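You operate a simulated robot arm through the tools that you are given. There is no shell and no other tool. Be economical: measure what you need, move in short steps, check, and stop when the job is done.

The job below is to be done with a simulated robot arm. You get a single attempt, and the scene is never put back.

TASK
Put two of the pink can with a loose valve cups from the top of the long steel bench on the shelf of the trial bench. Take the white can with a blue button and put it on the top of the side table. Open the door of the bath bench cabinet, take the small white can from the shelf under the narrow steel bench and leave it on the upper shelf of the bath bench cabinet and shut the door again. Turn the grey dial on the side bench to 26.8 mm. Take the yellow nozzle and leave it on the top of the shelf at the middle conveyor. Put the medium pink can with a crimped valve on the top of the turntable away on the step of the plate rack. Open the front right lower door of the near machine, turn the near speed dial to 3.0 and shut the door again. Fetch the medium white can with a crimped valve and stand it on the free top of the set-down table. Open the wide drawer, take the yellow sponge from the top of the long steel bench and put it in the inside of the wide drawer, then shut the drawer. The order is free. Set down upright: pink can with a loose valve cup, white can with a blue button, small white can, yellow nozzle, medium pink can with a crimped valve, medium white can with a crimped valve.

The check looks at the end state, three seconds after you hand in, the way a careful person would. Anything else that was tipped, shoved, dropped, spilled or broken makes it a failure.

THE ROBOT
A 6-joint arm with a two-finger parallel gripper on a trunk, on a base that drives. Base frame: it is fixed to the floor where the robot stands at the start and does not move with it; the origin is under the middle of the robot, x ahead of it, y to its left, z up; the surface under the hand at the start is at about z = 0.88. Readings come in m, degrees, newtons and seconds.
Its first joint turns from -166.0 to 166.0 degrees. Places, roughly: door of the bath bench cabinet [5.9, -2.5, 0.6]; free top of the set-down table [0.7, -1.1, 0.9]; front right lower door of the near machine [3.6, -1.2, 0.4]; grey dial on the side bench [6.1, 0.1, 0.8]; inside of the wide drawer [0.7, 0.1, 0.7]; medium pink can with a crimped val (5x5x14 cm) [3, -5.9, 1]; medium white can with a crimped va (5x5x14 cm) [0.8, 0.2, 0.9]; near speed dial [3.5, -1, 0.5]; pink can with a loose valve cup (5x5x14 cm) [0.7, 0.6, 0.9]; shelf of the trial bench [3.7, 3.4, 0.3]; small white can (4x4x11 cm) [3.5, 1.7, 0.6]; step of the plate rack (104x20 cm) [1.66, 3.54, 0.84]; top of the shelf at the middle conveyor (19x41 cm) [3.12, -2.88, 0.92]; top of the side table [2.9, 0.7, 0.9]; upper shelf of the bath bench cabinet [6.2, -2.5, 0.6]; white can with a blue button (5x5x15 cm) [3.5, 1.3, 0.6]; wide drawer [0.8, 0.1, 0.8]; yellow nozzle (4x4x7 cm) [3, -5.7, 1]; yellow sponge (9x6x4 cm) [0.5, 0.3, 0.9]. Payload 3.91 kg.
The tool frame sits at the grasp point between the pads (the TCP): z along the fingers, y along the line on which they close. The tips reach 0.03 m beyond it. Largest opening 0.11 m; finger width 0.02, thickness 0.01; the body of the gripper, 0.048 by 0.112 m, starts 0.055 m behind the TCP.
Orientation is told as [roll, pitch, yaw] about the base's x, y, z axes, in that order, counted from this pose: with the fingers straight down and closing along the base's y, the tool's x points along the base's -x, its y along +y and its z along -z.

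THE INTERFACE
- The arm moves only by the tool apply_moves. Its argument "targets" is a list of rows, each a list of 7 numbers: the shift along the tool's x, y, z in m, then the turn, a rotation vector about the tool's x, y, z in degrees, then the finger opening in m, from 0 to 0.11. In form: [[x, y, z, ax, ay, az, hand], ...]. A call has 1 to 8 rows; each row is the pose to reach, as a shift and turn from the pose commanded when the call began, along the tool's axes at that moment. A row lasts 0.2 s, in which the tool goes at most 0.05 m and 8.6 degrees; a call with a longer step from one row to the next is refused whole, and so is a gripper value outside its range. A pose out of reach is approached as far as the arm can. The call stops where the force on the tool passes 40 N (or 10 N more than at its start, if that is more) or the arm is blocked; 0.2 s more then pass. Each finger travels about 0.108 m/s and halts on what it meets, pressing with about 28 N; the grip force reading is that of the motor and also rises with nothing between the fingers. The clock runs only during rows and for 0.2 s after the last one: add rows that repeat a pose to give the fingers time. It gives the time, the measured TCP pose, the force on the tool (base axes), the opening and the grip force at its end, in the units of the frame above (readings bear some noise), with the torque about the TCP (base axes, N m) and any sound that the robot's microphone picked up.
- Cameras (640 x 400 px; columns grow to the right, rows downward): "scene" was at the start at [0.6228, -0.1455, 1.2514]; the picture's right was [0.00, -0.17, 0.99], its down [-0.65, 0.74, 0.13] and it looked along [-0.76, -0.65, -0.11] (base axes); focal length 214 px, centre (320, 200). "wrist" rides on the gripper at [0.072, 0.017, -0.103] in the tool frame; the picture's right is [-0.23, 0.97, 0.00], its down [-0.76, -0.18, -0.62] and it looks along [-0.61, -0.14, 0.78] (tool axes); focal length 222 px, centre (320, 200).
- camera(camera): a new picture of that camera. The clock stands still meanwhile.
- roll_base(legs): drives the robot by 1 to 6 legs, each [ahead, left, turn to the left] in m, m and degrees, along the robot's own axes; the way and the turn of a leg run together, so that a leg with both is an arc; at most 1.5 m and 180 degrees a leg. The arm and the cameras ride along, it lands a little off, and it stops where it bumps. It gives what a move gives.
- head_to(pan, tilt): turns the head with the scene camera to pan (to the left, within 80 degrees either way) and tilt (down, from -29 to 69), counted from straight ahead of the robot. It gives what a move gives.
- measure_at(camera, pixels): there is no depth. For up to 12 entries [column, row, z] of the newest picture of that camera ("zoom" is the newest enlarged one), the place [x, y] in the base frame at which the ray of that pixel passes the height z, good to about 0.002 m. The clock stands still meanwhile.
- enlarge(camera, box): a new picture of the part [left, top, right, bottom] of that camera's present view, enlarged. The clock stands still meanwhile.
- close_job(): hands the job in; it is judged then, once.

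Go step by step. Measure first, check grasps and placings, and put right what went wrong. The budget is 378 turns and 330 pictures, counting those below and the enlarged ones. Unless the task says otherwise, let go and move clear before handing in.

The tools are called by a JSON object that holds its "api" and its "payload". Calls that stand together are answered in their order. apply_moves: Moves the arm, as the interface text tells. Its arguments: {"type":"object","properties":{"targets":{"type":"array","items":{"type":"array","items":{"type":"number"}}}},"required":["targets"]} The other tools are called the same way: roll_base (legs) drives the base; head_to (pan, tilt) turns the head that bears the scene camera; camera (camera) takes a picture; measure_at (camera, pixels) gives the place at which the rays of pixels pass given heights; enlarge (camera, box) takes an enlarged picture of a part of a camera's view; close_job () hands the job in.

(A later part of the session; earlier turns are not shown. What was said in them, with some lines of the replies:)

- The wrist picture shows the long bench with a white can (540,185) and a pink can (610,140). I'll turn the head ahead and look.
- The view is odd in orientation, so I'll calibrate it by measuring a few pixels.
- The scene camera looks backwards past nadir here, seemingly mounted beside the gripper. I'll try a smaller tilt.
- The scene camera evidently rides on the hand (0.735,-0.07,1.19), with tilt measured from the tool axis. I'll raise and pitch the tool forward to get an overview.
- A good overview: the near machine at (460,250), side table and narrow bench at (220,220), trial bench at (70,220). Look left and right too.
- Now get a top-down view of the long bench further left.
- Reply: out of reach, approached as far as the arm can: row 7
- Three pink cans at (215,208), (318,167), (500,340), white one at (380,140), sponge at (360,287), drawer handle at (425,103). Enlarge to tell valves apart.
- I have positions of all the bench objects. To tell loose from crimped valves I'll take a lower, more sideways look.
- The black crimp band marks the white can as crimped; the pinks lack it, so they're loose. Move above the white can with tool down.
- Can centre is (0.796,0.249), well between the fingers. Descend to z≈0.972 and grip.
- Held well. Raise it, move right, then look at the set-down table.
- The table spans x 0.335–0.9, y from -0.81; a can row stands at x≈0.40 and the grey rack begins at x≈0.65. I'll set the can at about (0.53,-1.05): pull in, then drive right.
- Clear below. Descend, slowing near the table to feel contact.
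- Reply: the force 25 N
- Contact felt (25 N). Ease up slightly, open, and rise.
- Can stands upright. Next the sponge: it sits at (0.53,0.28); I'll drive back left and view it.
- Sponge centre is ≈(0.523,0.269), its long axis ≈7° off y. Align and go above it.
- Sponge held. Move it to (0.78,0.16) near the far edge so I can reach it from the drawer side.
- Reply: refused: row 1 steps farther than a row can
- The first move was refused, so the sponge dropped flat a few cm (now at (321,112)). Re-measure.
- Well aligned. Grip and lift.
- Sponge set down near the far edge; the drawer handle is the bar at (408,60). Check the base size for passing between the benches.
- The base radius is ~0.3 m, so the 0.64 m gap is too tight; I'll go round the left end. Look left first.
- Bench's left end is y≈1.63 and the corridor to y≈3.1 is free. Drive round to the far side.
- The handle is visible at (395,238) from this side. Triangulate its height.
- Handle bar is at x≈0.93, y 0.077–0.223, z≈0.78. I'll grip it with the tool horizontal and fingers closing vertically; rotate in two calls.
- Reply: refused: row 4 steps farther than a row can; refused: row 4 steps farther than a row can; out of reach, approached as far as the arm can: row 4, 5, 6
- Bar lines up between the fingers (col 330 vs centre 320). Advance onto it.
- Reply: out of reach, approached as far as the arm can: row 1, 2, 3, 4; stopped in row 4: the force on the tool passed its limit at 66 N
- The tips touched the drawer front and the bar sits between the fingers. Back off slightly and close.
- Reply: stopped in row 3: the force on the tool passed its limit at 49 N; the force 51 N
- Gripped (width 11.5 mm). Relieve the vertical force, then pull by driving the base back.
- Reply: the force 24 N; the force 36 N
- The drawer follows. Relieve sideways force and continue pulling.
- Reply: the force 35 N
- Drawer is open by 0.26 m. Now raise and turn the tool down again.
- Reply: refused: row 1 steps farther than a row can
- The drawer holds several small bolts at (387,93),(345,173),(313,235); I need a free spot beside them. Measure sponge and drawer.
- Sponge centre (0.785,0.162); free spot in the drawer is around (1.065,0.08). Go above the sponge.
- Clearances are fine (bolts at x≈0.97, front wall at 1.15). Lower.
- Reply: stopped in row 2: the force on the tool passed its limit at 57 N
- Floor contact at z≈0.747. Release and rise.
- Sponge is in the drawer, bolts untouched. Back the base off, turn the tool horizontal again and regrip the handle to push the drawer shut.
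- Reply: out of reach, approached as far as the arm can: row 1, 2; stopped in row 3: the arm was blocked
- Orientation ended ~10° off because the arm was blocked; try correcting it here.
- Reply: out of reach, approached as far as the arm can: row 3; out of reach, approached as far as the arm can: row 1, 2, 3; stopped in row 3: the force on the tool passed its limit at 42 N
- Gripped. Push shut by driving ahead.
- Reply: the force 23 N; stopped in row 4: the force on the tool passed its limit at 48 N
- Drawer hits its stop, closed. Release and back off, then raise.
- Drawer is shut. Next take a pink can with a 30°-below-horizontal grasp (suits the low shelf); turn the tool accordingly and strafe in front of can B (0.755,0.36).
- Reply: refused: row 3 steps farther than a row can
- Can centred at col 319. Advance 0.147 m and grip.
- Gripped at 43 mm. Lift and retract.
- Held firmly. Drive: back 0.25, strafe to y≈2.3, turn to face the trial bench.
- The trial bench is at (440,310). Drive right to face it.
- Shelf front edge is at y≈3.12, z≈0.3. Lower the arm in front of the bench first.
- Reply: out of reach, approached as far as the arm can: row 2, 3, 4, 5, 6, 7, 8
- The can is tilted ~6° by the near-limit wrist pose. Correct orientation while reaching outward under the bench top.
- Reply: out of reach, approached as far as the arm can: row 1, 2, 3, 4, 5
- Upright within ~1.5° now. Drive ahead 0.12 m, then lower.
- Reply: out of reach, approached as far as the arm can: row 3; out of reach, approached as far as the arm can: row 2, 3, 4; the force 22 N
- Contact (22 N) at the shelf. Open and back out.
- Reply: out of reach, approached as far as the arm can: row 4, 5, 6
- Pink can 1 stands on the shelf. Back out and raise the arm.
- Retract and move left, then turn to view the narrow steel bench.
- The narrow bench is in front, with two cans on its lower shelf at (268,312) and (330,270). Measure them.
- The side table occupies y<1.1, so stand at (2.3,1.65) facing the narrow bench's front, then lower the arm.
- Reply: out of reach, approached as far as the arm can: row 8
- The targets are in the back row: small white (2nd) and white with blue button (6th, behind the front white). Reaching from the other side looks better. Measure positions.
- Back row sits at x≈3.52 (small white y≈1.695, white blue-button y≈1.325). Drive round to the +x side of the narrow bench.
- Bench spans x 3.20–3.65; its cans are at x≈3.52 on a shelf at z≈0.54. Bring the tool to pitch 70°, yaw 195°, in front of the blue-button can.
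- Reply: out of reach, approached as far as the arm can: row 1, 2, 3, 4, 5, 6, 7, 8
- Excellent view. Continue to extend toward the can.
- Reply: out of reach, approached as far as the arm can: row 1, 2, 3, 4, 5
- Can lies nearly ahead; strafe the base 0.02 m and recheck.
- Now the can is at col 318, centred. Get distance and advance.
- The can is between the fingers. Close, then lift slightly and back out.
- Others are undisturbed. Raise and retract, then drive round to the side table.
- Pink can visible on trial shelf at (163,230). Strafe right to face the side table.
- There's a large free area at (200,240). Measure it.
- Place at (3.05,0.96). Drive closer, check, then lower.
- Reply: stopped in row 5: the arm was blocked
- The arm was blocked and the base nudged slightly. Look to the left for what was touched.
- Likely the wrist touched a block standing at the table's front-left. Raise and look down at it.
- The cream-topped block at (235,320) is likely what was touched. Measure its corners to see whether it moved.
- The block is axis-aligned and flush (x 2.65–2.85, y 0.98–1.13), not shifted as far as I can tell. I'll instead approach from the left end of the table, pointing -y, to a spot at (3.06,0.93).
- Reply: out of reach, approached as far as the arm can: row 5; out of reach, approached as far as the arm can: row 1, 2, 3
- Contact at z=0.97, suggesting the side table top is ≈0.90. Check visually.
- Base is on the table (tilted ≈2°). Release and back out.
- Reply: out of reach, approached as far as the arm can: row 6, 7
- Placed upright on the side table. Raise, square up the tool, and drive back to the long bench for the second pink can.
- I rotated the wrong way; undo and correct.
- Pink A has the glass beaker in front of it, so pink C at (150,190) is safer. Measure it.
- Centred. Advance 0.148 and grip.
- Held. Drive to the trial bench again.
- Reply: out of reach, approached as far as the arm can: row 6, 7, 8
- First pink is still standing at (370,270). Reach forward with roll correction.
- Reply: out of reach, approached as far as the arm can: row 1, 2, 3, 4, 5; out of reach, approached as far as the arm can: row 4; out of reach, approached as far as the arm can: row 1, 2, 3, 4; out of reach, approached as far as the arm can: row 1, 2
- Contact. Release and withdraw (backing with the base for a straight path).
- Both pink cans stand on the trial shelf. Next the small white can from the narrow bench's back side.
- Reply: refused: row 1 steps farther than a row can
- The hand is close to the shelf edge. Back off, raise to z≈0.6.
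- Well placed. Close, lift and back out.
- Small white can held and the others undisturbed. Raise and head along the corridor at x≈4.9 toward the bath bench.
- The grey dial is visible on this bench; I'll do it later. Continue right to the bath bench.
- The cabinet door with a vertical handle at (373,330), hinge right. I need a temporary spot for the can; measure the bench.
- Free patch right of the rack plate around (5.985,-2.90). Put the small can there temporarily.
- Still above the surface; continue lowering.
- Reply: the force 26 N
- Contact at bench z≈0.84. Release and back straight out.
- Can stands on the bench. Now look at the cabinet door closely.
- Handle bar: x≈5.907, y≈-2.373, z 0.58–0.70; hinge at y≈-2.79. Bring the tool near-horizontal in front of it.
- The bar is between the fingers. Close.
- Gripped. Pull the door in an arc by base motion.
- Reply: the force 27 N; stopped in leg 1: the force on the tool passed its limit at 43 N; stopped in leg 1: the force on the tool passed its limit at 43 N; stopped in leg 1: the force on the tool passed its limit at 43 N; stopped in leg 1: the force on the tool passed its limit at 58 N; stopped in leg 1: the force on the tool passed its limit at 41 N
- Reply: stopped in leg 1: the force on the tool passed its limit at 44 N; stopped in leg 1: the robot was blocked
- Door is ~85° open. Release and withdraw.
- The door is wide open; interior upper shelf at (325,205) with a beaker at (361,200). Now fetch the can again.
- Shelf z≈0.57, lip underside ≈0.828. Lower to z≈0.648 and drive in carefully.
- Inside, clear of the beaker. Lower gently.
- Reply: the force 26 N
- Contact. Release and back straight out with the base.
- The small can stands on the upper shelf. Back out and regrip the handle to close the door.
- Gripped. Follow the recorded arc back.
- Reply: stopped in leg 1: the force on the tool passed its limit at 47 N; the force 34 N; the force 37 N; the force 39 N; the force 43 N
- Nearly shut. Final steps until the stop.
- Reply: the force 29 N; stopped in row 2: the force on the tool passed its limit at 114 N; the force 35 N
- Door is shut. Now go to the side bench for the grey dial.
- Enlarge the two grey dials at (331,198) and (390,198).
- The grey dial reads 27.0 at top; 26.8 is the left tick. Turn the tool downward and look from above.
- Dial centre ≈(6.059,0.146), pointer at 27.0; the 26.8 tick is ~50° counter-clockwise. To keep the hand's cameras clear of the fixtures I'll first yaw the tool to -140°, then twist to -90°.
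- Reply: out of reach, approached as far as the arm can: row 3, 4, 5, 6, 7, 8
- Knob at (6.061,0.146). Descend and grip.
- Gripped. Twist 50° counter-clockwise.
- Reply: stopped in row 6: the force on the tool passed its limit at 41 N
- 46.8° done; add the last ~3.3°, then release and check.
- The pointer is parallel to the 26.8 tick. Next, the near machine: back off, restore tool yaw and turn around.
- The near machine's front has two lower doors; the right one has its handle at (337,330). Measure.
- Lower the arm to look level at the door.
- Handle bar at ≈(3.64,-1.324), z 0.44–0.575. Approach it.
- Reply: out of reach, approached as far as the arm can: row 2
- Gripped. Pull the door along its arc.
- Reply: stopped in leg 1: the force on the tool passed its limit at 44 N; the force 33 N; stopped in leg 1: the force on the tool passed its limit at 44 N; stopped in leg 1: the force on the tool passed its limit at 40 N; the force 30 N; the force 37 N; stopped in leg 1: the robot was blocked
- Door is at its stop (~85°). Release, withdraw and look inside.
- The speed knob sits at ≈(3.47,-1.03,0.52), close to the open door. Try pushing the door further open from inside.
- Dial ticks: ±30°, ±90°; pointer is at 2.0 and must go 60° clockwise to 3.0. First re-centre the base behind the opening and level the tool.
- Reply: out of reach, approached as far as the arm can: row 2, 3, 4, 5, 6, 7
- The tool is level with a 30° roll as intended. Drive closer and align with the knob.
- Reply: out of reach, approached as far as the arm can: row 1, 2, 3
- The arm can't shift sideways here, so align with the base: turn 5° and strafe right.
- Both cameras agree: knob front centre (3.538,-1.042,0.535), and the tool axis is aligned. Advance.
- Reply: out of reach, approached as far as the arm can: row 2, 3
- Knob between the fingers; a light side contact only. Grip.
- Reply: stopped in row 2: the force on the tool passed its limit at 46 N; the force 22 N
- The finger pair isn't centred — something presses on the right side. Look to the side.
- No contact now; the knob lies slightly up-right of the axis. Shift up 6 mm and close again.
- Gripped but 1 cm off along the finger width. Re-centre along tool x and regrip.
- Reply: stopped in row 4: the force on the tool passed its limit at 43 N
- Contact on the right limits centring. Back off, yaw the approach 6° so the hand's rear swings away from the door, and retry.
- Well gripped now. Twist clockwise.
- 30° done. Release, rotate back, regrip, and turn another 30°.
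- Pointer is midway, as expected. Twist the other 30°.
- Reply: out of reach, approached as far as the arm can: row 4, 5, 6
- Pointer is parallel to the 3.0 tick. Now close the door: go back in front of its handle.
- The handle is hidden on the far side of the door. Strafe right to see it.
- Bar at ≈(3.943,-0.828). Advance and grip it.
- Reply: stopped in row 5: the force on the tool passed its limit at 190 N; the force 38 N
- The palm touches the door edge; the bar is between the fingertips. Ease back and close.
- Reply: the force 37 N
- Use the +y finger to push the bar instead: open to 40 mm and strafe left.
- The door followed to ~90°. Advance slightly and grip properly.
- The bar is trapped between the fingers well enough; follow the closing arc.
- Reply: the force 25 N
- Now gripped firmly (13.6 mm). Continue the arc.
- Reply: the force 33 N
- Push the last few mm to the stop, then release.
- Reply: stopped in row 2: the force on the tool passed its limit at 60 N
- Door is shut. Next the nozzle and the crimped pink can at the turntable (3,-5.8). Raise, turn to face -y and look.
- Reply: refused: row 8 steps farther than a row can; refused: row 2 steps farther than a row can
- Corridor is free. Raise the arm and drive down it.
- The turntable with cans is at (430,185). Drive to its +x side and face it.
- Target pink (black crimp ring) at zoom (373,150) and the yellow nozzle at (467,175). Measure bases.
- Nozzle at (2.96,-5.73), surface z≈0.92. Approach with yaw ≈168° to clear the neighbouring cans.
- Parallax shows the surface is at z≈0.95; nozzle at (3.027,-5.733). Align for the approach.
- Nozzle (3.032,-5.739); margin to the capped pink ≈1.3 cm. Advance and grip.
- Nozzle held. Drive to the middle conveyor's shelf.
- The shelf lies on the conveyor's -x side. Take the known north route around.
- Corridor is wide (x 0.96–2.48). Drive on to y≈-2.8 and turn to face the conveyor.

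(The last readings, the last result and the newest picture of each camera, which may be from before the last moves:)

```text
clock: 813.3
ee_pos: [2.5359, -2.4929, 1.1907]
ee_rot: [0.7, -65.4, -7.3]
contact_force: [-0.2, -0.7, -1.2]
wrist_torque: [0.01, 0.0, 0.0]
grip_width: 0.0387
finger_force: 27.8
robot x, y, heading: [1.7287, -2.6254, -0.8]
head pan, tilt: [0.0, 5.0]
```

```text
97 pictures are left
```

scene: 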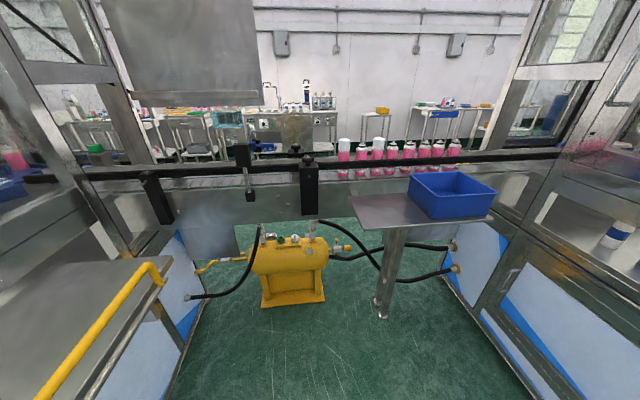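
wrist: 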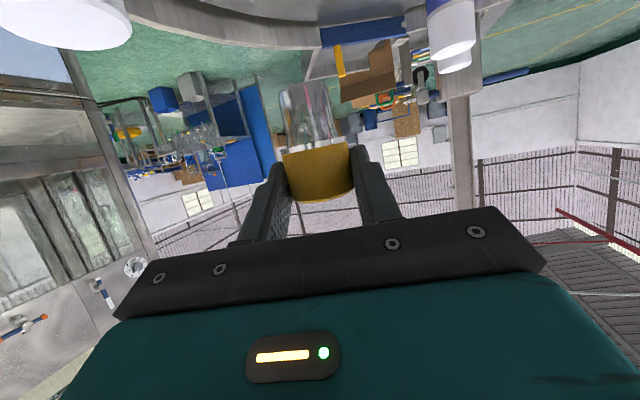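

The shelf with a blue bin is at (420,205); its left half is free. Measure.

{"api": "measure_at", "payload": {"camera": "scene", "pixels": [[349, 196, 0.92], [368, 225, 0.92], [492, 222, 0.92], [425, 218, 0.92], [412, 190, 0.92], [408, 178, 0.95], [385, 208, 0.92]]}}

{"api": "enlarge", "payload": {"camera": "scene", "box": [320, 140, 520, 250]}}

```text
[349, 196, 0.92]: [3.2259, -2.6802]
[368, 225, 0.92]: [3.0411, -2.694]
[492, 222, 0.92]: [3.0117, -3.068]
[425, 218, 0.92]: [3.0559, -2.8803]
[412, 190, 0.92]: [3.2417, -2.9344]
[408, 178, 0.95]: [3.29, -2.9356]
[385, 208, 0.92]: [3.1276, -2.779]
```

```text
3.20 times, centred on (420, 195) of scene
```

zoom: 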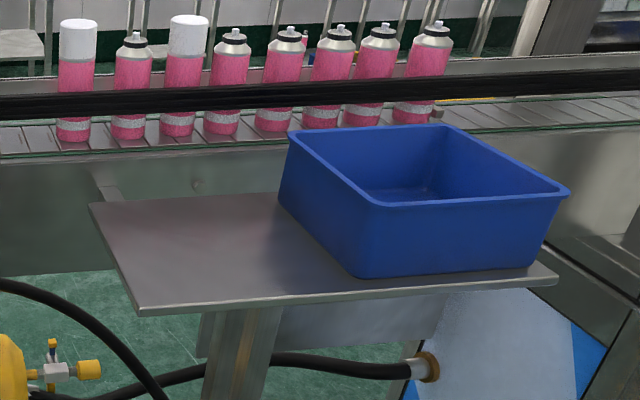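

{"api": "roll_base", "payload": {"legs": [[0, -0.27, 0], [0.5, 0, 0.5]]}}

{"api": "head_to", "payload": {"pan": -15, "tilt": 25}}

{"api": "camera", "payload": {"camera": "scene"}}

{"api": "camera", "payload": {"camera": "wrist"}}

```text
clock: 817.8
ee_pos: [3.031, -2.7664, 1.1909]
ee_rot: [0.7, -65.4, -7.0]
contact_force: [0.3, 0.6, -0.9]
wrist_torque: [0.0, 0.01, 0.01]
grip_width: 0.0386
finger_force: 28.5
robot x, y, heading: [2.23, -2.8998, -0.4]
head pan, tilt: [0.0, 5.0]
```

```text
clock: 818.6
ee_pos: [3.0318, -2.767, 1.1904]
ee_rot: [0.7, -65.4, -7.0]
contact_force: [0.1, 0.1, -1.0]
wrist_torque: [0.01, 0.04, -0.03]
grip_width: 0.0386
finger_force: 28.1
robot x, y, heading: [2.2252, -2.9082, -0.4]
head pan, tilt: [-15.0, 25.0]
```

```text
95 pictures are left
```

scene: 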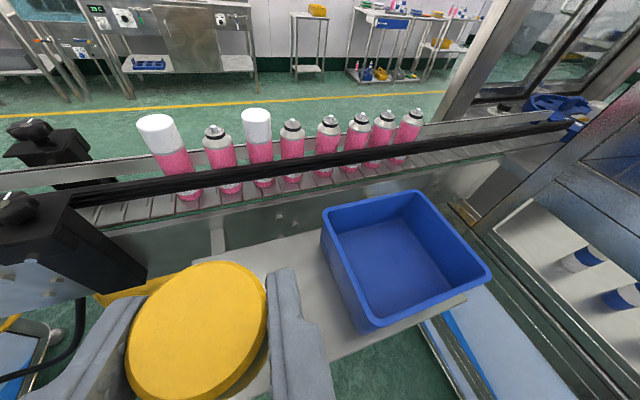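

```text
94 pictures are left
```

wrist: 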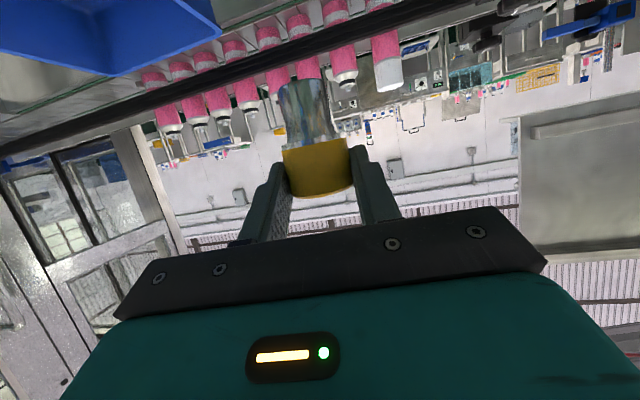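

{"api": "measure_at", "payload": {"camera": "scene", "pixels": [[322, 212, 1.02], [372, 325, 1.02], [412, 190, 1.02], [140, 270, 1.05], [140, 270, 1.1], [90, 200, 1.1], [330, 260, 0.92], [355, 330, 0.92]]}}

```text
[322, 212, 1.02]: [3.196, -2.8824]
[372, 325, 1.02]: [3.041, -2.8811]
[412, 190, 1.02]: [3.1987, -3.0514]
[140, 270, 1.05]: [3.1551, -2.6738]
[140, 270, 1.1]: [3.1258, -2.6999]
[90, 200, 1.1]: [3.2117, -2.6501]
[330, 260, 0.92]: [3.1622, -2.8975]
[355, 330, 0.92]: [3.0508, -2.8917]
```

Clear. Lower to the free left half at (3.12,-2.765).

{"api": "apply_moves", "payload": {"targets": [[0.025, 0.003, 0.031, 0, 0, 0, 0.015], [0.051, 0.005, 0.062, 0, 0, 0, 0.015], [0.076, 0.008, 0.092, 0, 0, 0, 0.015], [0.102, 0.01, 0.123, 0, 0, 0, 0.015], [0.1274, 0.0127, 0.154, 0, 0, 0, 0.015]]}}

{"api": "apply_moves", "payload": {"targets": [[0.009, 0, 0.0042, 0, 0, 0, 0.015], [0.018, 0, 0.0083, 0, 0, 0, 0.015], [0.0236, 0, 0.0108, 0, 0, 0, 0.015], [0.0282, 0, 0.013, 0, 0, 0, 0.015]]}}

{"api": "camera", "payload": {"camera": "wrist"}}

```text
clock: 819.8
ee_pos: [3.1212, -2.7628, 1.0125]
ee_rot: [0.7, -65.4, -7.2]
contact_force: [-0.9, 0.0, 0.3]
wrist_torque: [0.04, 0.06, 0.01]
grip_width: 0.0384
finger_force: 28.0
robot x, y, heading: [2.2276, -2.9083, -0.5]
head pan, tilt: [-15.0, 25.0]
```

```text
clock: 820.8
ee_pos: [3.1201, -2.7621, 0.979]
ee_rot: [0.5, -65.4, -7.0]
contact_force: [-0.5, -1.0, -1.6]
wrist_torque: [0.0, 0.02, 0.03]
grip_width: 0.0386
finger_force: 27.7
robot x, y, heading: [2.2254, -2.9072, -0.4]
head pan, tilt: [-15.0, 25.0]
```

```text
93 pictures are left
```

wrist: 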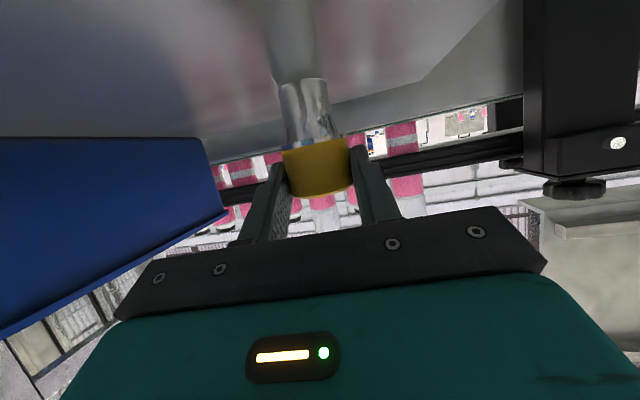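

Close to the surface. Continue in 2 mm steps until contact.

{"api": "apply_moves", "payload": {"targets": [[0.0018, 0, 0.0008, 0, 0, 0, 0.015], [0.0036, 0, 0.0017, 0, 0, 0, 0.015], [0.0054, 0, 0.0025, 0, 0, 0, 0.015]]}}

```text
clock: 821.6
ee_pos: [3.1185, -2.7617, 0.9767]
ee_rot: [0.8, -65.6, -7.1]
contact_force: [4.1, 2.0, 25.0]
wrist_torque: [-0.03, -0.38, 0.13]
grip_width: 0.0392
finger_force: 28.1
robot x, y, heading: [2.2269, -2.9072, -0.4]
head pan, tilt: [-15.0, 25.0]
```

{"api": "apply_moves", "payload": {"targets": [[-0.001, 0, 0, 0, 0, 0, 0.045], [-0.001, 0, 0, 0, 0, 0, 0.06], [-0.001, 0, 0, 0, 0, 0, 0.06], [0, 0, -0.035, 0, 0, 0, 0.06], [0, 0, -0.08, 0, 0, 0, 0.06], [0, 0, -0.125, 0, 0, 0, 0.06], [-0.03, 0, -0.16, 0, 0, 0, 0.06]]}}

{"api": "head_to", "payload": {"pan": 0, "tilt": 15}}

{"api": "camera", "payload": {"camera": "scene"}}

```text
clock: 823.2
ee_pos: [2.9886, -2.7469, 1.069]
ee_rot: [0.6, -65.4, -6.9]
contact_force: [1.1, 0.3, -0.8]
wrist_torque: [-0.01, -0.01, 0.0]
grip_width: 0.0601
finger_force: 0.0
robot x, y, heading: [2.2261, -2.9061, -0.5]
head pan, tilt: [-15.0, 25.0]
```

```text
clock: 824.0
ee_pos: [2.9885, -2.7467, 1.0694]
ee_rot: [0.7, -65.4, -7.0]
contact_force: [0.2, -0.3, 0.7]
wrist_torque: [-0.02, -0.02, -0.03]
grip_width: 0.0602
finger_force: 0.1
robot x, y, heading: [2.2283, -2.9046, -0.3]
head pan, tilt: [0.0, 15.0]
```

```text
92 pictures are left
```

scene: 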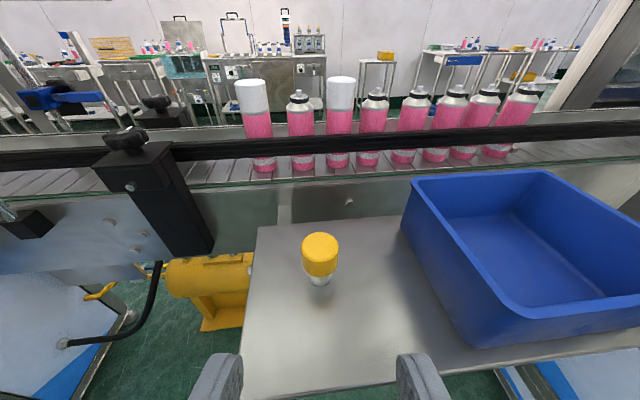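

Nozzle stands on the shelf. Last item: the crimped pink can. Drive back by the known route to the turntable's +x side.

{"api": "apply_moves", "payload": {"targets": [[-0.04, 0, -0.018, 0, 0, 0, 0.075], [-0.08, 0, -0.036, 0, 0, 0, 0.075], [-0.11, 0, -0.05, 0, 0, 0, 0.075]]}}

{"api": "roll_base", "payload": {"legs": [[-0.5, 0, 0.4], [0, 0, 90], [1.4, 0, 0], [1.3, 0, 0], [1.3, 0, 0], [1.3, 0, 0]]}}

```text
clock: 824.8
ee_pos: [2.9884, -2.7481, 1.1898]
ee_rot: [0.6, -65.4, -7.1]
contact_force: [0.2, -0.3, -0.2]
wrist_torque: [0.0, -0.02, 0.03]
grip_width: 0.075
finger_force: 0.1
robot x, y, heading: [2.2274, -2.907, -0.3]
head pan, tilt: [0.0, 15.0]
```

```text
clock: 856.5
ee_pos: [1.49, 3.1397, 1.1911]
ee_rot: [0.7, -65.4, 84.1]
contact_force: [-0.1, 0.0, 0.1]
wrist_torque: [0.0, 0.01, 0.04]
grip_width: 0.075
finger_force: 0.1
robot x, y, heading: [1.6618, 2.3807, 90.7]
head pan, tilt: [0.0, 15.0]
```

I'm right in front of the plate rack; take a look at its step for later.

{"api": "camera", "payload": {"camera": "scene"}}

{"api": "roll_base", "payload": {"legs": [[0, 0, 89.3], [-1.1, 0, 0], [-1.1, 0, 0], [-1.15, 0, 0], [0, 1.4, 0], [0, 1.4, 0]]}}

{"api": "roll_base", "payload": {"legs": [[0, 1.4, 0], [0, 1.4, 0], [0, 1.3, 0], [0, 1.15, 0]]}}

```text
91 pictures are left
```

scene: 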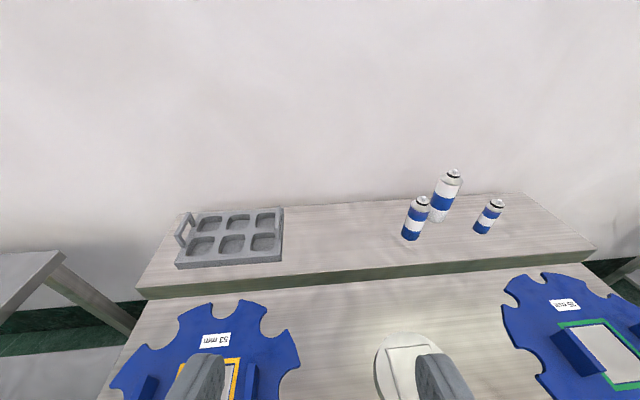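

```text
clock: 889.7
ee_pos: [4.2771, -0.5782, 1.1918]
ee_rot: [0.8, -65.4, 173.8]
contact_force: [0.4, 0.5, -0.6]
wrist_torque: [0.0, -0.03, 0.0]
grip_width: 0.0751
finger_force: 0.0
robot x, y, heading: [5.038, -0.4101, -179.7]
head pan, tilt: [0.0, 15.0]
```

```text
clock: 914.9
ee_pos: [4.3033, -5.8315, 1.1899]
ee_rot: [0.7, -65.3, 173.7]
contact_force: [0.1, 1.1, -0.9]
wrist_torque: [0.01, 0.0, 0.0]
grip_width: 0.075
finger_force: 0.0
robot x, y, heading: [5.0625, -5.6632, -179.7]
head pan, tilt: [0.0, 15.0]
```

Back at the turntable. Check the conveyor stand position, to see where the base may stand.

{"api": "roll_base", "payload": {"legs": [[0.6, 0, 0]]}}

{"api": "camera", "payload": {"camera": "scene"}}

```text
clock: 918.3
ee_pos: [3.7067, -5.8384, 1.1893]
ee_rot: [0.7, -65.4, 173.9]
contact_force: [0.0, -0.4, 0.6]
wrist_torque: [0.0, -0.03, -0.03]
grip_width: 0.0751
finger_force: 0.0
robot x, y, heading: [4.463, -5.6709, -179.4]
head pan, tilt: [0.0, 15.0]
```

```text
90 pictures are left
```

scene: 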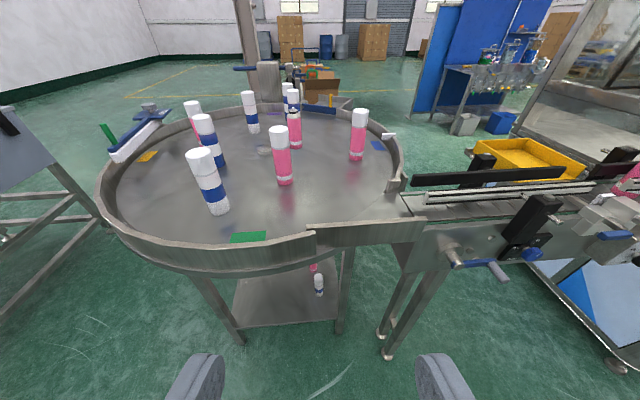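

{"api": "measure_at", "payload": {"camera": "scene", "pixels": [[388, 356, 0.0], [380, 335, 0.0], [480, 270, 0.9], [495, 270, 0.88], [615, 370, 0.02], [425, 225, 0.97], [245, 240, 0.97], [296, 147, 0.95], [285, 183, 0.95], [357, 158, 0.95], [292, 105, 1.09]]}}

{"api": "enlarge", "payload": {"camera": "scene", "box": [180, 80, 400, 230]}}

```text
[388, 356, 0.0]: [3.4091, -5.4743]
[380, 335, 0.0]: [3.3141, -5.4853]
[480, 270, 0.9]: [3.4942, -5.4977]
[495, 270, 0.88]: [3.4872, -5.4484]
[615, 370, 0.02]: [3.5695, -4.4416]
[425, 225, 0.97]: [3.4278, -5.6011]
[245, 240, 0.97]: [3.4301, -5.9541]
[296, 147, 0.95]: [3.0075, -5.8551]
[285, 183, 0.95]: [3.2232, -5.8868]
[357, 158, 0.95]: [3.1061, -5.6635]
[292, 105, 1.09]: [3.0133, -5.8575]
```

```text
2.67 times, centred on (290, 155) of scene
```

zoom: 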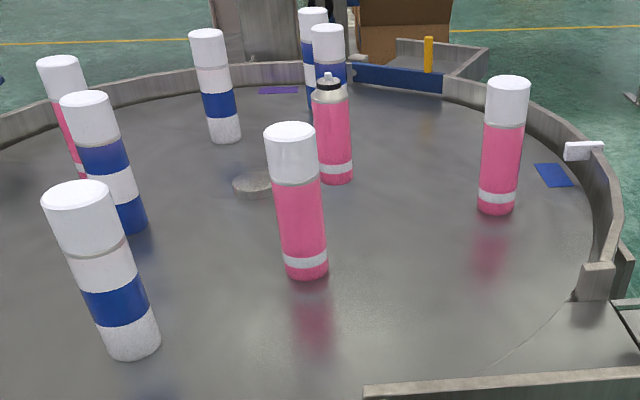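

Stand at ≈(3.84,-5.19) facing 212° so the hand comes between the two capped pinks.

{"api": "apply_moves", "payload": {"targets": [[-0.036, 0, -0.0166, 0, 0, 0, 0.08]]}}

{"api": "roll_base", "payload": {"legs": [[0, 0, 31.4], [0.277, -0.736, 0]]}}

{"api": "camera", "payload": {"camera": "scene"}}

```text
clock: 918.7
ee_pos: [3.7068, -5.838, 1.2294]
ee_rot: [0.5, -65.4, 174.0]
contact_force: [0.0, -1.1, -0.4]
wrist_torque: [-0.01, 0.02, 0.01]
grip_width: 0.0801
finger_force: 0.0
robot x, y, heading: [4.4668, -5.6711, -179.6]
head pan, tilt: [0.0, 15.0]
```

```text
clock: 924.4
ee_pos: [3.2805, -5.7221, 1.2299]
ee_rot: [0.7, -65.4, -154.9]
contact_force: [-0.2, -0.1, -0.6]
wrist_torque: [0.03, 0.04, 0.02]
grip_width: 0.0803
finger_force: 0.0
robot x, y, heading: [3.8424, -5.1839, -148.1]
head pan, tilt: [0.0, 15.0]
```

```text
88 pictures are left
```

scene: 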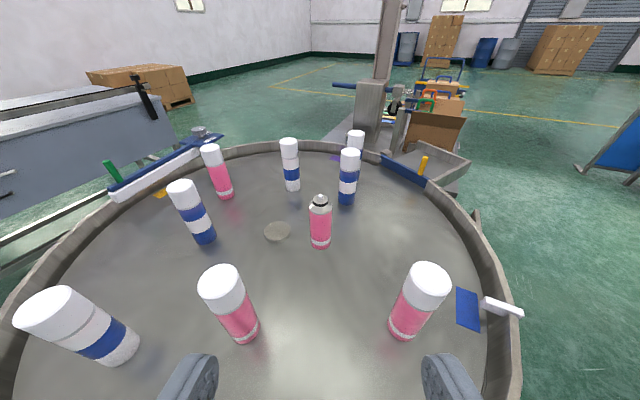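

Perfect: the target is straight ahead (col 320) between the two capped pinks. Measure.

{"api": "measure_at", "payload": {"camera": "scene", "pixels": [[320, 244, 0.95], [320, 200, 1.09], [242, 337, 0.95], [404, 334, 0.95]]}}

```text
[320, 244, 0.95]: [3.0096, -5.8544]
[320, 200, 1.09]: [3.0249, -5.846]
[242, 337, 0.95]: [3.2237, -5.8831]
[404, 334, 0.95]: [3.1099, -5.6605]
```

{"api": "apply_moves", "payload": {"targets": [[0.0142, 0.0006, 0.0425, 0, 0, 0, 0.075], [0.0284, 0.0012, 0.085, 0, 0, 0, 0.075], [0.0426, 0.0018, 0.1274, 0, 0, 0, 0.075], [0.0568, 0.0024, 0.17, 0, 0, 0, 0.075], [0.071, 0.003, 0.2124, 0, 0, 0, 0.075]]}}

{"api": "camera", "payload": {"camera": "scene"}}

{"api": "camera", "payload": {"camera": "wrist"}}

```text
clock: 925.6
ee_pos: [3.1347, -5.7977, 1.0783]
ee_rot: [0.7, -65.6, -154.9]
contact_force: [0.5, 0.7, 1.3]
wrist_torque: [0.0, -0.06, 0.01]
grip_width: 0.0748
finger_force: 0.0
robot x, y, heading: [3.8422, -5.1852, -148.1]
head pan, tilt: [0.0, 15.0]
```

```text
87 pictures are left
```

scene: 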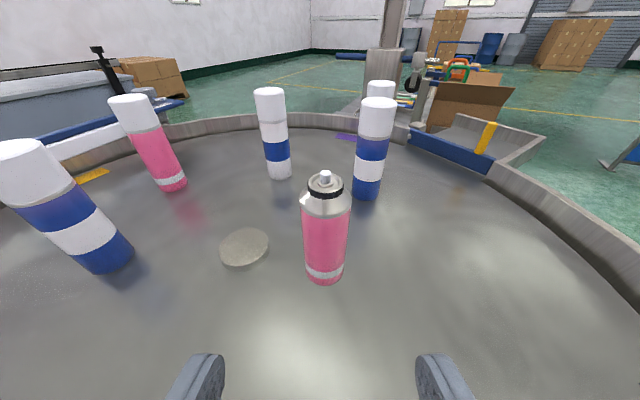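

```text
86 pictures are left
```

wrist: 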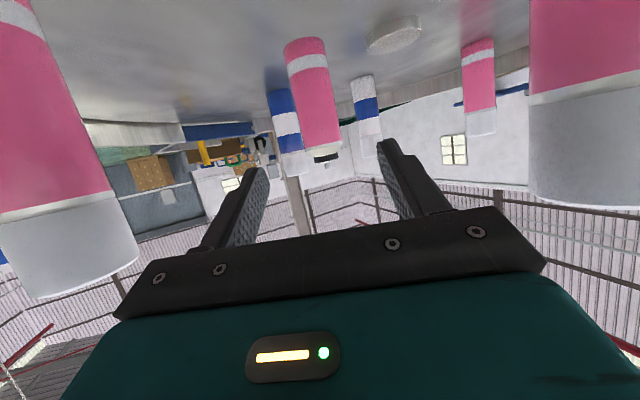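

{"api": "apply_moves", "payload": {"targets": [[0, -0.001, 0.04, 0, 0, 0, 0.075], [0, -0.002, 0.08, 0, 0, 0, 0.075], [0, -0.003, 0.115, 0, 0, 0, 0.075], [0, -0.003, 0.146, 0, 0, 0, 0.075], [0, -0.003, 0.146, 0, 0, 0, 0.05], [0, -0.003, 0.146, 0, 0, 0, 0.03], [0, -0.003, 0.146, 0, 0, 0, 0.03]]}}

{"api": "apply_moves", "payload": {"targets": [[-0.0364, 0, -0.0166, 0, 0, 0, 0.03], [-0.0728, 0, -0.0332, 0, 0, 0, 0.03], [-0.109, 0, -0.05, 0, 0, 0, 0.03], [-0.1456, 0, -0.0664, 0, 0, 0, 0.03], [-0.182, 0, -0.083, 0, 0, 0, 0.03]]}}

{"api": "camera", "payload": {"camera": "wrist"}}

```text
clock: 927.2
ee_pos: [3.0136, -5.852, 1.0178]
ee_rot: [0.8, -65.5, -154.9]
contact_force: [-2.6, -1.5, 7.3]
wrist_torque: [-0.04, 0.25, -0.03]
grip_width: 0.0434
finger_force: 27.8
robot x, y, heading: [3.8403, -5.182, -148.1]
head pan, tilt: [0.0, 15.0]
```

```text
clock: 928.4
ee_pos: [3.013, -5.8502, 1.2162]
ee_rot: [0.7, -65.4, -154.7]
contact_force: [0.1, 0.0, -0.6]
wrist_torque: [0.01, -0.02, 0.04]
grip_width: 0.0434
finger_force: 27.6
robot x, y, heading: [3.8425, -5.1839, -148.2]
head pan, tilt: [0.0, 15.0]
```

```text
85 pictures are left
```

wrist: 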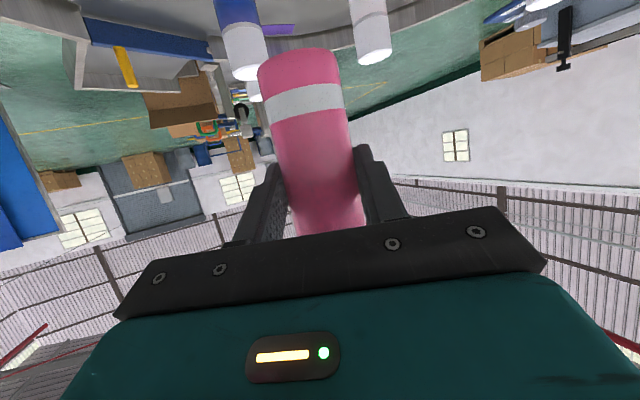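

Held. Retract the arm back out between the cans at height, then drive away.

{"api": "apply_moves", "payload": {"targets": [[-0.035, 0, -0.018, 0, 0, 0, 0.03], [-0.025, 0, -0.06, 0, 0, 0, 0.03], [-0.01, 0, -0.103, 0, 0, 0, 0.03], [0.008, 0, -0.145, 0, 0, 0, 0.03], [0.026, 0, -0.187, 0, 0, 0, 0.03], [0.044, 0, -0.229, 0, 0, 0, 0.03], [0.06, 0, -0.268, 0, 0, 0, 0.03]]}}

{"api": "roll_base", "payload": {"legs": [[-0.45, 0.5, 0], [-0.45, 0.1, -31.5]]}}

```text
clock: 930.0
ee_pos: [3.2554, -5.7335, 1.2724]
ee_rot: [0.6, -65.4, -154.8]
contact_force: [-1.1, -0.4, -0.7]
wrist_torque: [0.02, 0.02, -0.05]
grip_width: 0.0435
finger_force: 28.0
robot x, y, heading: [3.8425, -5.1834, -148.3]
head pan, tilt: [0.0, 15.0]
```

```text
clock: 936.1
ee_pos: [4.1568, -5.5115, 1.2733]
ee_rot: [0.7, -65.3, 173.8]
contact_force: [-0.4, 0.4, -2.4]
wrist_torque: [0.04, -0.02, -0.01]
grip_width: 0.0434
finger_force: 27.8
robot x, y, heading: [4.9428, -5.3522, -179.6]
head pan, tilt: [0.0, 15.0]
```

{"api": "roll_base", "payload": {"legs": [[0, -1.4, 0], [0, -1.4, 0], [0, -1.4, 0], [0, -1.4, 0], [0, -1.4, 0], [0, -0.8, 0]]}}

{"api": "roll_base", "payload": {"legs": [[1.1, 0, -0.3], [1.1, 0, 0], [1.05, 0, 0], [0, 0, -90]]}}

{"api": "camera", "payload": {"camera": "scene"}}

```text
clock: 973.3
ee_pos: [4.2133, 2.2952, 1.2732]
ee_rot: [0.7, -65.4, 172.5]
contact_force: [0.0, -1.4, -0.6]
wrist_torque: [-0.04, -0.02, -0.02]
grip_width: 0.0432
finger_force: 27.7
robot x, y, heading: [5.0038, 2.4424, 179.0]
head pan, tilt: [0.0, 15.0]
```

```text
clock: 993.1
ee_pos: [1.6044, 3.2947, 1.2736]
ee_rot: [0.6, -65.4, 81.8]
contact_force: [0.2, -0.4, -0.9]
wrist_torque: [0.05, 0.0, 0.03]
grip_width: 0.0433
finger_force: 28.0
robot x, y, heading: [1.7394, 2.5033, 88.5]
head pan, tilt: [0.0, 15.0]
```

```text
84 pictures are left
```

scene: 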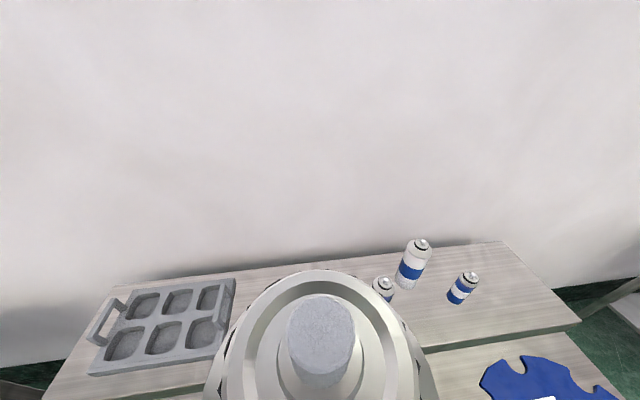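

{"api": "measure_at", "payload": {"camera": "scene", "pixels": [[236, 280, 0.86], [222, 362, 0.86], [384, 283, 0.95], [405, 290, 0.84], [455, 303, 0.84], [500, 243, 0.84], [580, 322, 0.84], [120, 285, 0.84]]}}

{"api": "camera", "payload": {"camera": "wrist"}}

```text
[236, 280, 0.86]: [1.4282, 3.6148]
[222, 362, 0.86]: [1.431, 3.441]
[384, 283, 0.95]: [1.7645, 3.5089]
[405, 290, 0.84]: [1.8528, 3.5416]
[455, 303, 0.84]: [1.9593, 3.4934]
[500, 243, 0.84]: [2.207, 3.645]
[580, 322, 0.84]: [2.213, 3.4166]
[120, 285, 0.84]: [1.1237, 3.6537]
```

```text
83 pictures are left
```

wrist: 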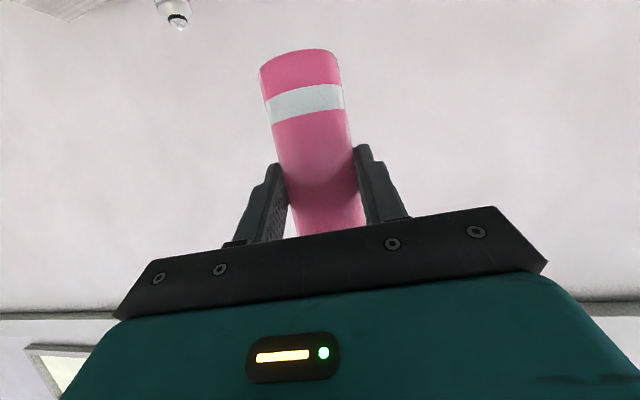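

Free spot on the step at (1.59,3.53). Drive 0.12 m closer and lower.

{"api": "roll_base", "payload": {"legs": [[0.12, 0, 0]]}}

{"api": "apply_moves", "payload": {"targets": [[0.034, 0.0044, 0.033, 0, 0, 0, 0.03], [0.068, 0.009, 0.066, 0, 0, 0, 0.03], [0.102, 0.013, 0.1, 0, 0, 0, 0.03], [0.1366, 0.0177, 0.1326, 0, 0, 0, 0.03], [0.171, 0.022, 0.166, 0, 0, 0, 0.03], [0.205, 0.0266, 0.199, 0, 0, 0, 0.03], [0.239, 0.031, 0.232, 0, 0, 0, 0.03]]}}

{"api": "camera", "payload": {"camera": "wrist"}}

{"api": "camera", "payload": {"camera": "scene"}}

```text
clock: 994.3
ee_pos: [1.6078, 3.414, 1.2739]
ee_rot: [0.7, -65.4, 81.7]
contact_force: [-0.4, 0.0, -1.1]
wrist_torque: [0.02, 0.0, 0.0]
grip_width: 0.0433
finger_force: 28.5
robot x, y, heading: [1.744, 2.6221, 88.5]
head pan, tilt: [0.0, 15.0]
```

```text
clock: 995.9
ee_pos: [1.5897, 3.5277, 0.9609]
ee_rot: [0.8, -65.5, 81.6]
contact_force: [0.4, -0.3, 0.1]
wrist_torque: [-0.04, 0.06, 0.0]
grip_width: 0.0431
finger_force: 28.2
robot x, y, heading: [1.741, 2.6206, 88.2]
head pan, tilt: [0.0, 15.0]
```

```text
82 pictures are left
```

wrist: 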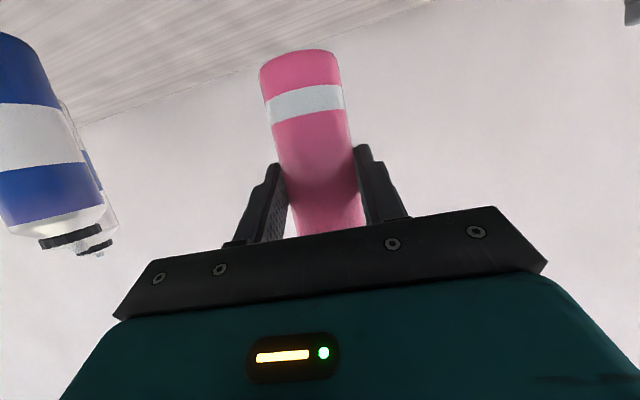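

```text
81 pictures are left
```

scene: 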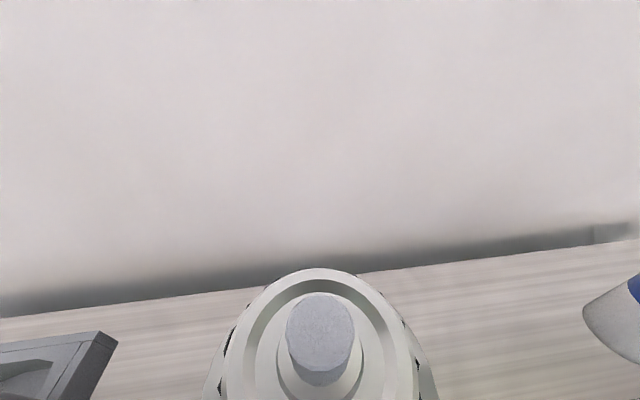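

Good clearance. Lower to contact.

{"api": "apply_moves", "payload": {"targets": [[0.0136, 0, 0.0062, 0, 0, 0, 0.03], [0.0254, 0, 0.0116, 0, 0, 0, 0.03], [0.0345, 0, 0.0158, 0, 0, 0, 0.03], [0.04, 0, 0.0183, 0, 0, 0, 0.03]]}}

{"api": "apply_moves", "payload": {"targets": [[0.0027, 0, 0.0012, 0, 0, 0, 0.03], [0.0054, 0, 0.0025, 0, 0, 0, 0.03], [0.0082, 0, 0.0037, 0, 0, 0, 0.03]]}}

```text
clock: 996.9
ee_pos: [1.5896, 3.5285, 0.9153]
ee_rot: [0.5, -65.4, 81.8]
contact_force: [0.4, -1.3, 0.2]
wrist_torque: [-0.01, -0.02, 0.02]
grip_width: 0.0433
finger_force: 28.0
robot x, y, heading: [1.7437, 2.6232, 88.3]
head pan, tilt: [0.0, 15.0]
```

```text
clock: 997.7
ee_pos: [1.5907, 3.5283, 0.9084]
ee_rot: [0.7, -65.5, 81.7]
contact_force: [0.1, 2.1, 5.6]
wrist_torque: [0.15, -0.11, 0.01]
grip_width: 0.0432
finger_force: 28.2
robot x, y, heading: [1.7445, 2.6228, 88.4]
head pan, tilt: [0.0, 15.0]
```

Contact. Release and back out.

{"api": "apply_moves", "payload": {"targets": [[0.001, 0, 0, 0, 0, 0, 0.05], [0.001, 0, 0, 0, 0, 0, 0.07], [0.001, 0, 0, 0, 0, 0, 0.08], [0, 0, -0.03, 0, 0, 0, 0.08], [0, 0, -0.07, 0, 0, 0, 0.08], [0, 0, -0.115, 0, 0, 0, 0.08], [-0.03, 0, -0.15, 0, 0, 0, 0.08], [-0.07, 0, -0.175, 0, 0, 0, 0.08]]}}

{"api": "camera", "payload": {"camera": "scene"}}

```text
clock: 999.5
ee_pos: [1.5735, 3.3999, 1.0436]
ee_rot: [0.6, -65.4, 81.8]
contact_force: [-0.6, 1.0, -0.3]
wrist_torque: [0.01, -0.01, -0.04]
grip_width: 0.08
finger_force: 0.1
robot x, y, heading: [1.7419, 2.6238, 88.5]
head pan, tilt: [0.0, 15.0]
```

```text
80 pictures are left
```

scene: 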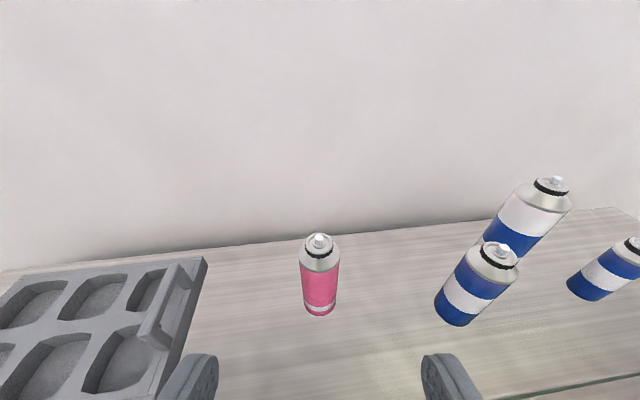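

{"api": "enlarge", "payload": {"camera": "scene", "box": [270, 210, 370, 340]}}

```text
3.08 times, centred on (320, 275) of scene
```

zoom: 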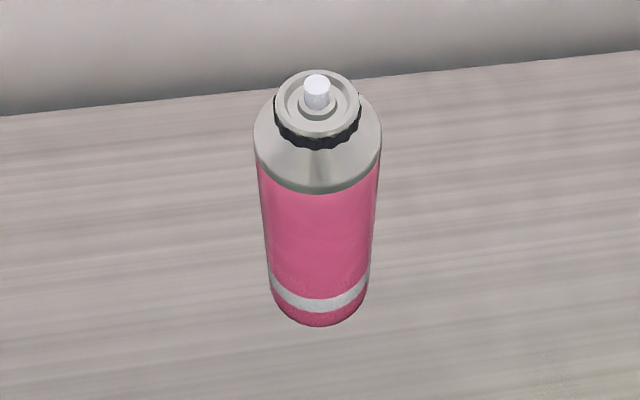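

The can has the crimp ring and stands upright. Before handing in, recheck the side table block I touched: retreat and recreate the earlier viewpoint for comparison.

{"api": "roll_base", "payload": {"legs": [[-0.3, 0, 0]]}}

{"api": "apply_moves", "payload": {"targets": [[-0.026, -0.014, -0.032, -7, 0, -3.2, 0.08], [-0.052, -0.028, -0.064, -14, 0, -6.4, 0.08], [-0.078, -0.042, -0.096, -21, 0, -9.6, 0.08], [-0.103, -0.056, -0.1285, -27.9, 0, -12.8, 0.08]]}}

{"api": "apply_moves", "payload": {"targets": [[0, 0, 0, 0, -3.4, 0, 0.08]]}}

{"api": "roll_base", "payload": {"legs": [[0, 0, -112.5]]}}

```text
clock: 1001.5
ee_pos: [1.5647, 3.0985, 1.0441]
ee_rot: [0.7, -65.4, 81.8]
contact_force: [0.2, 0.0, 0.3]
wrist_torque: [-0.02, -0.02, 0.0]
grip_width: 0.08
finger_force: 0.0
robot x, y, heading: [1.7367, 2.3217, 88.9]
head pan, tilt: [0.0, 15.0]
```

```text
clock: 1002.5
ee_pos: [1.6107, 3.0179, 1.1921]
ee_rot: [0.6, -65.4, 112.8]
contact_force: [-0.7, -0.5, -0.2]
wrist_torque: [0.04, -0.02, -0.04]
grip_width: 0.08
finger_force: 0.0
robot x, y, heading: [1.7359, 2.318, 88.5]
head pan, tilt: [0.0, 15.0]
```

```text
clock: 1002.9
ee_pos: [1.6089, 3.0178, 1.1913]
ee_rot: [0.6, -69.0, 112.6]
contact_force: [-0.6, -0.8, 0.0]
wrist_torque: [-0.01, 0.0, 0.02]
grip_width: 0.0798
finger_force: 0.1
robot x, y, heading: [1.7348, 2.3214, 88.4]
head pan, tilt: [0.0, 15.0]
```

```text
clock: 1008.0
ee_pos: [2.4297, 2.1792, 1.1911]
ee_rot: [0.6, -69.0, 0.8]
contact_force: [0.2, -0.3, 0.1]
wrist_torque: [-0.01, 0.02, 0.02]
grip_width: 0.0797
finger_force: 0.0
robot x, y, heading: [1.7364, 2.3242, -23.5]
head pan, tilt: [0.0, 15.0]
```

{"api": "roll_base", "payload": {"legs": [[0.7266, -0.928, -0.6]]}}

{"api": "head_to", "payload": {"pan": -35, "tilt": 20}}

{"api": "camera", "payload": {"camera": "scene"}}

```text
clock: 1014.0
ee_pos: [2.7216, 1.0334, 1.1903]
ee_rot: [0.6, -69.0, 0.4]
contact_force: [0.4, 0.0, -0.3]
wrist_torque: [0.02, 0.01, 0.02]
grip_width: 0.0797
finger_force: 0.1
robot x, y, heading: [2.0289, 1.1769, -23.5]
head pan, tilt: [0.0, 15.0]
```

```text
clock: 1015.0
ee_pos: [2.7216, 1.0337, 1.191]
ee_rot: [0.6, -68.9, 0.4]
contact_force: [0.5, 0.1, -0.3]
wrist_torque: [0.05, 0.02, 0.03]
grip_width: 0.0798
finger_force: 0.1
robot x, y, heading: [2.0302, 1.1794, -23.5]
head pan, tilt: [-35.0, 20.0]
```

```text
78 pictures are left
```

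scene: 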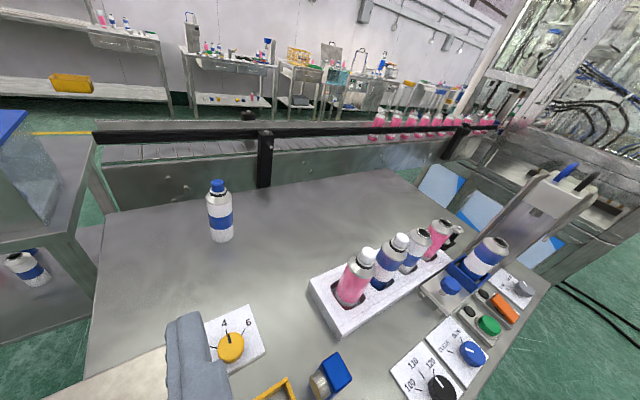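

{"api": "enlarge", "payload": {"camera": "scene", "box": [50, 300, 270, 400]}}

```text
2.91 times, centred on (160, 350) of scene
```

zoom: 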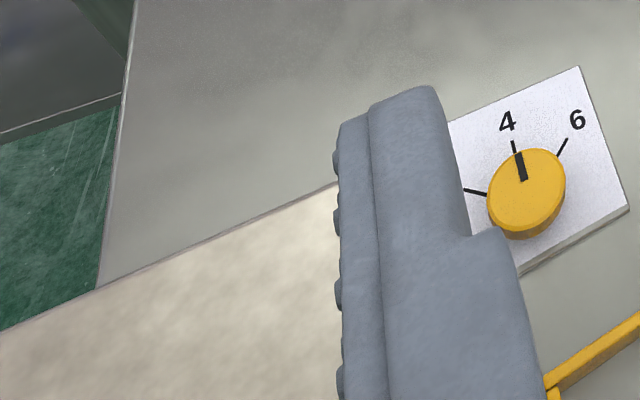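

{"api": "apply_moves", "payload": {"targets": [[0, 0, 0, 0, 0, 0, 0.044], [0, 0, 0, 0, 0, 0, 0.044]]}}

{"api": "camera", "payload": {"camera": "scene"}}

```text
clock: 1015.6
ee_pos: [2.721, 1.034, 1.1903]
ee_rot: [0.7, -69.0, 0.4]
contact_force: [-0.2, 0.6, 0.0]
wrist_torque: [-0.01, 0.01, 0.03]
grip_width: 0.0439
finger_force: 0.0
robot x, y, heading: [2.0334, 1.1813, -23.6]
head pan, tilt: [-35.0, 20.0]
```

```text
76 pictures are left
```

scene: 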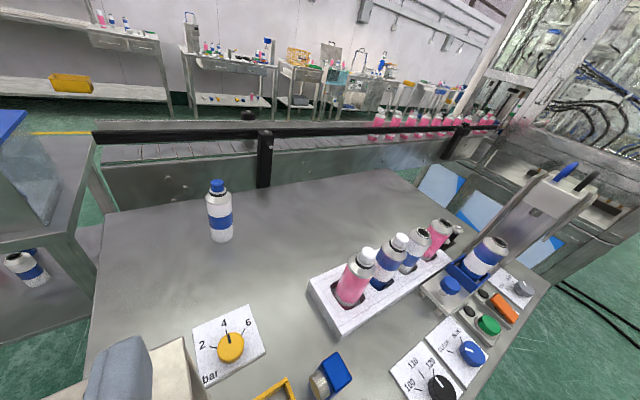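

The block is exactly where it was and the blue-button can stands on the side table; every part of the job is done. Handing in.

{"api": "close_job", "payload": {}}

```text
The job is handed in.
```

I finished all nine tasks and handed the job in; no result came back.

- **Pink cans with a loose valve cup:** two of them stand on the trial bench shelf.
- **White can with a blue button:** it stands on the side table. While placing it, the arm touched a block on that table. I compared views before and after, and the block had not moved.
- **Small white can:** it stands on the upper shelf of the bath bench cabinet, and the door is shut.
- **Grey dial:** it reads 26.8 mm.
- **Yellow nozzle:** it stands on the shelf at the middle conveyor.
- **Medium pink can with a crimped valve:** it stands on the step of the plate rack.
- **Near speed dial:** it reads 3.0, and the machine door is shut.
- **Medium white can with a crimped valve:** it stands on the set-down table.
- **Yellow sponge:** it is in the wide drawer, which is shut. It dropped a few centimetres once while I was moving it and landed flat on the bench.
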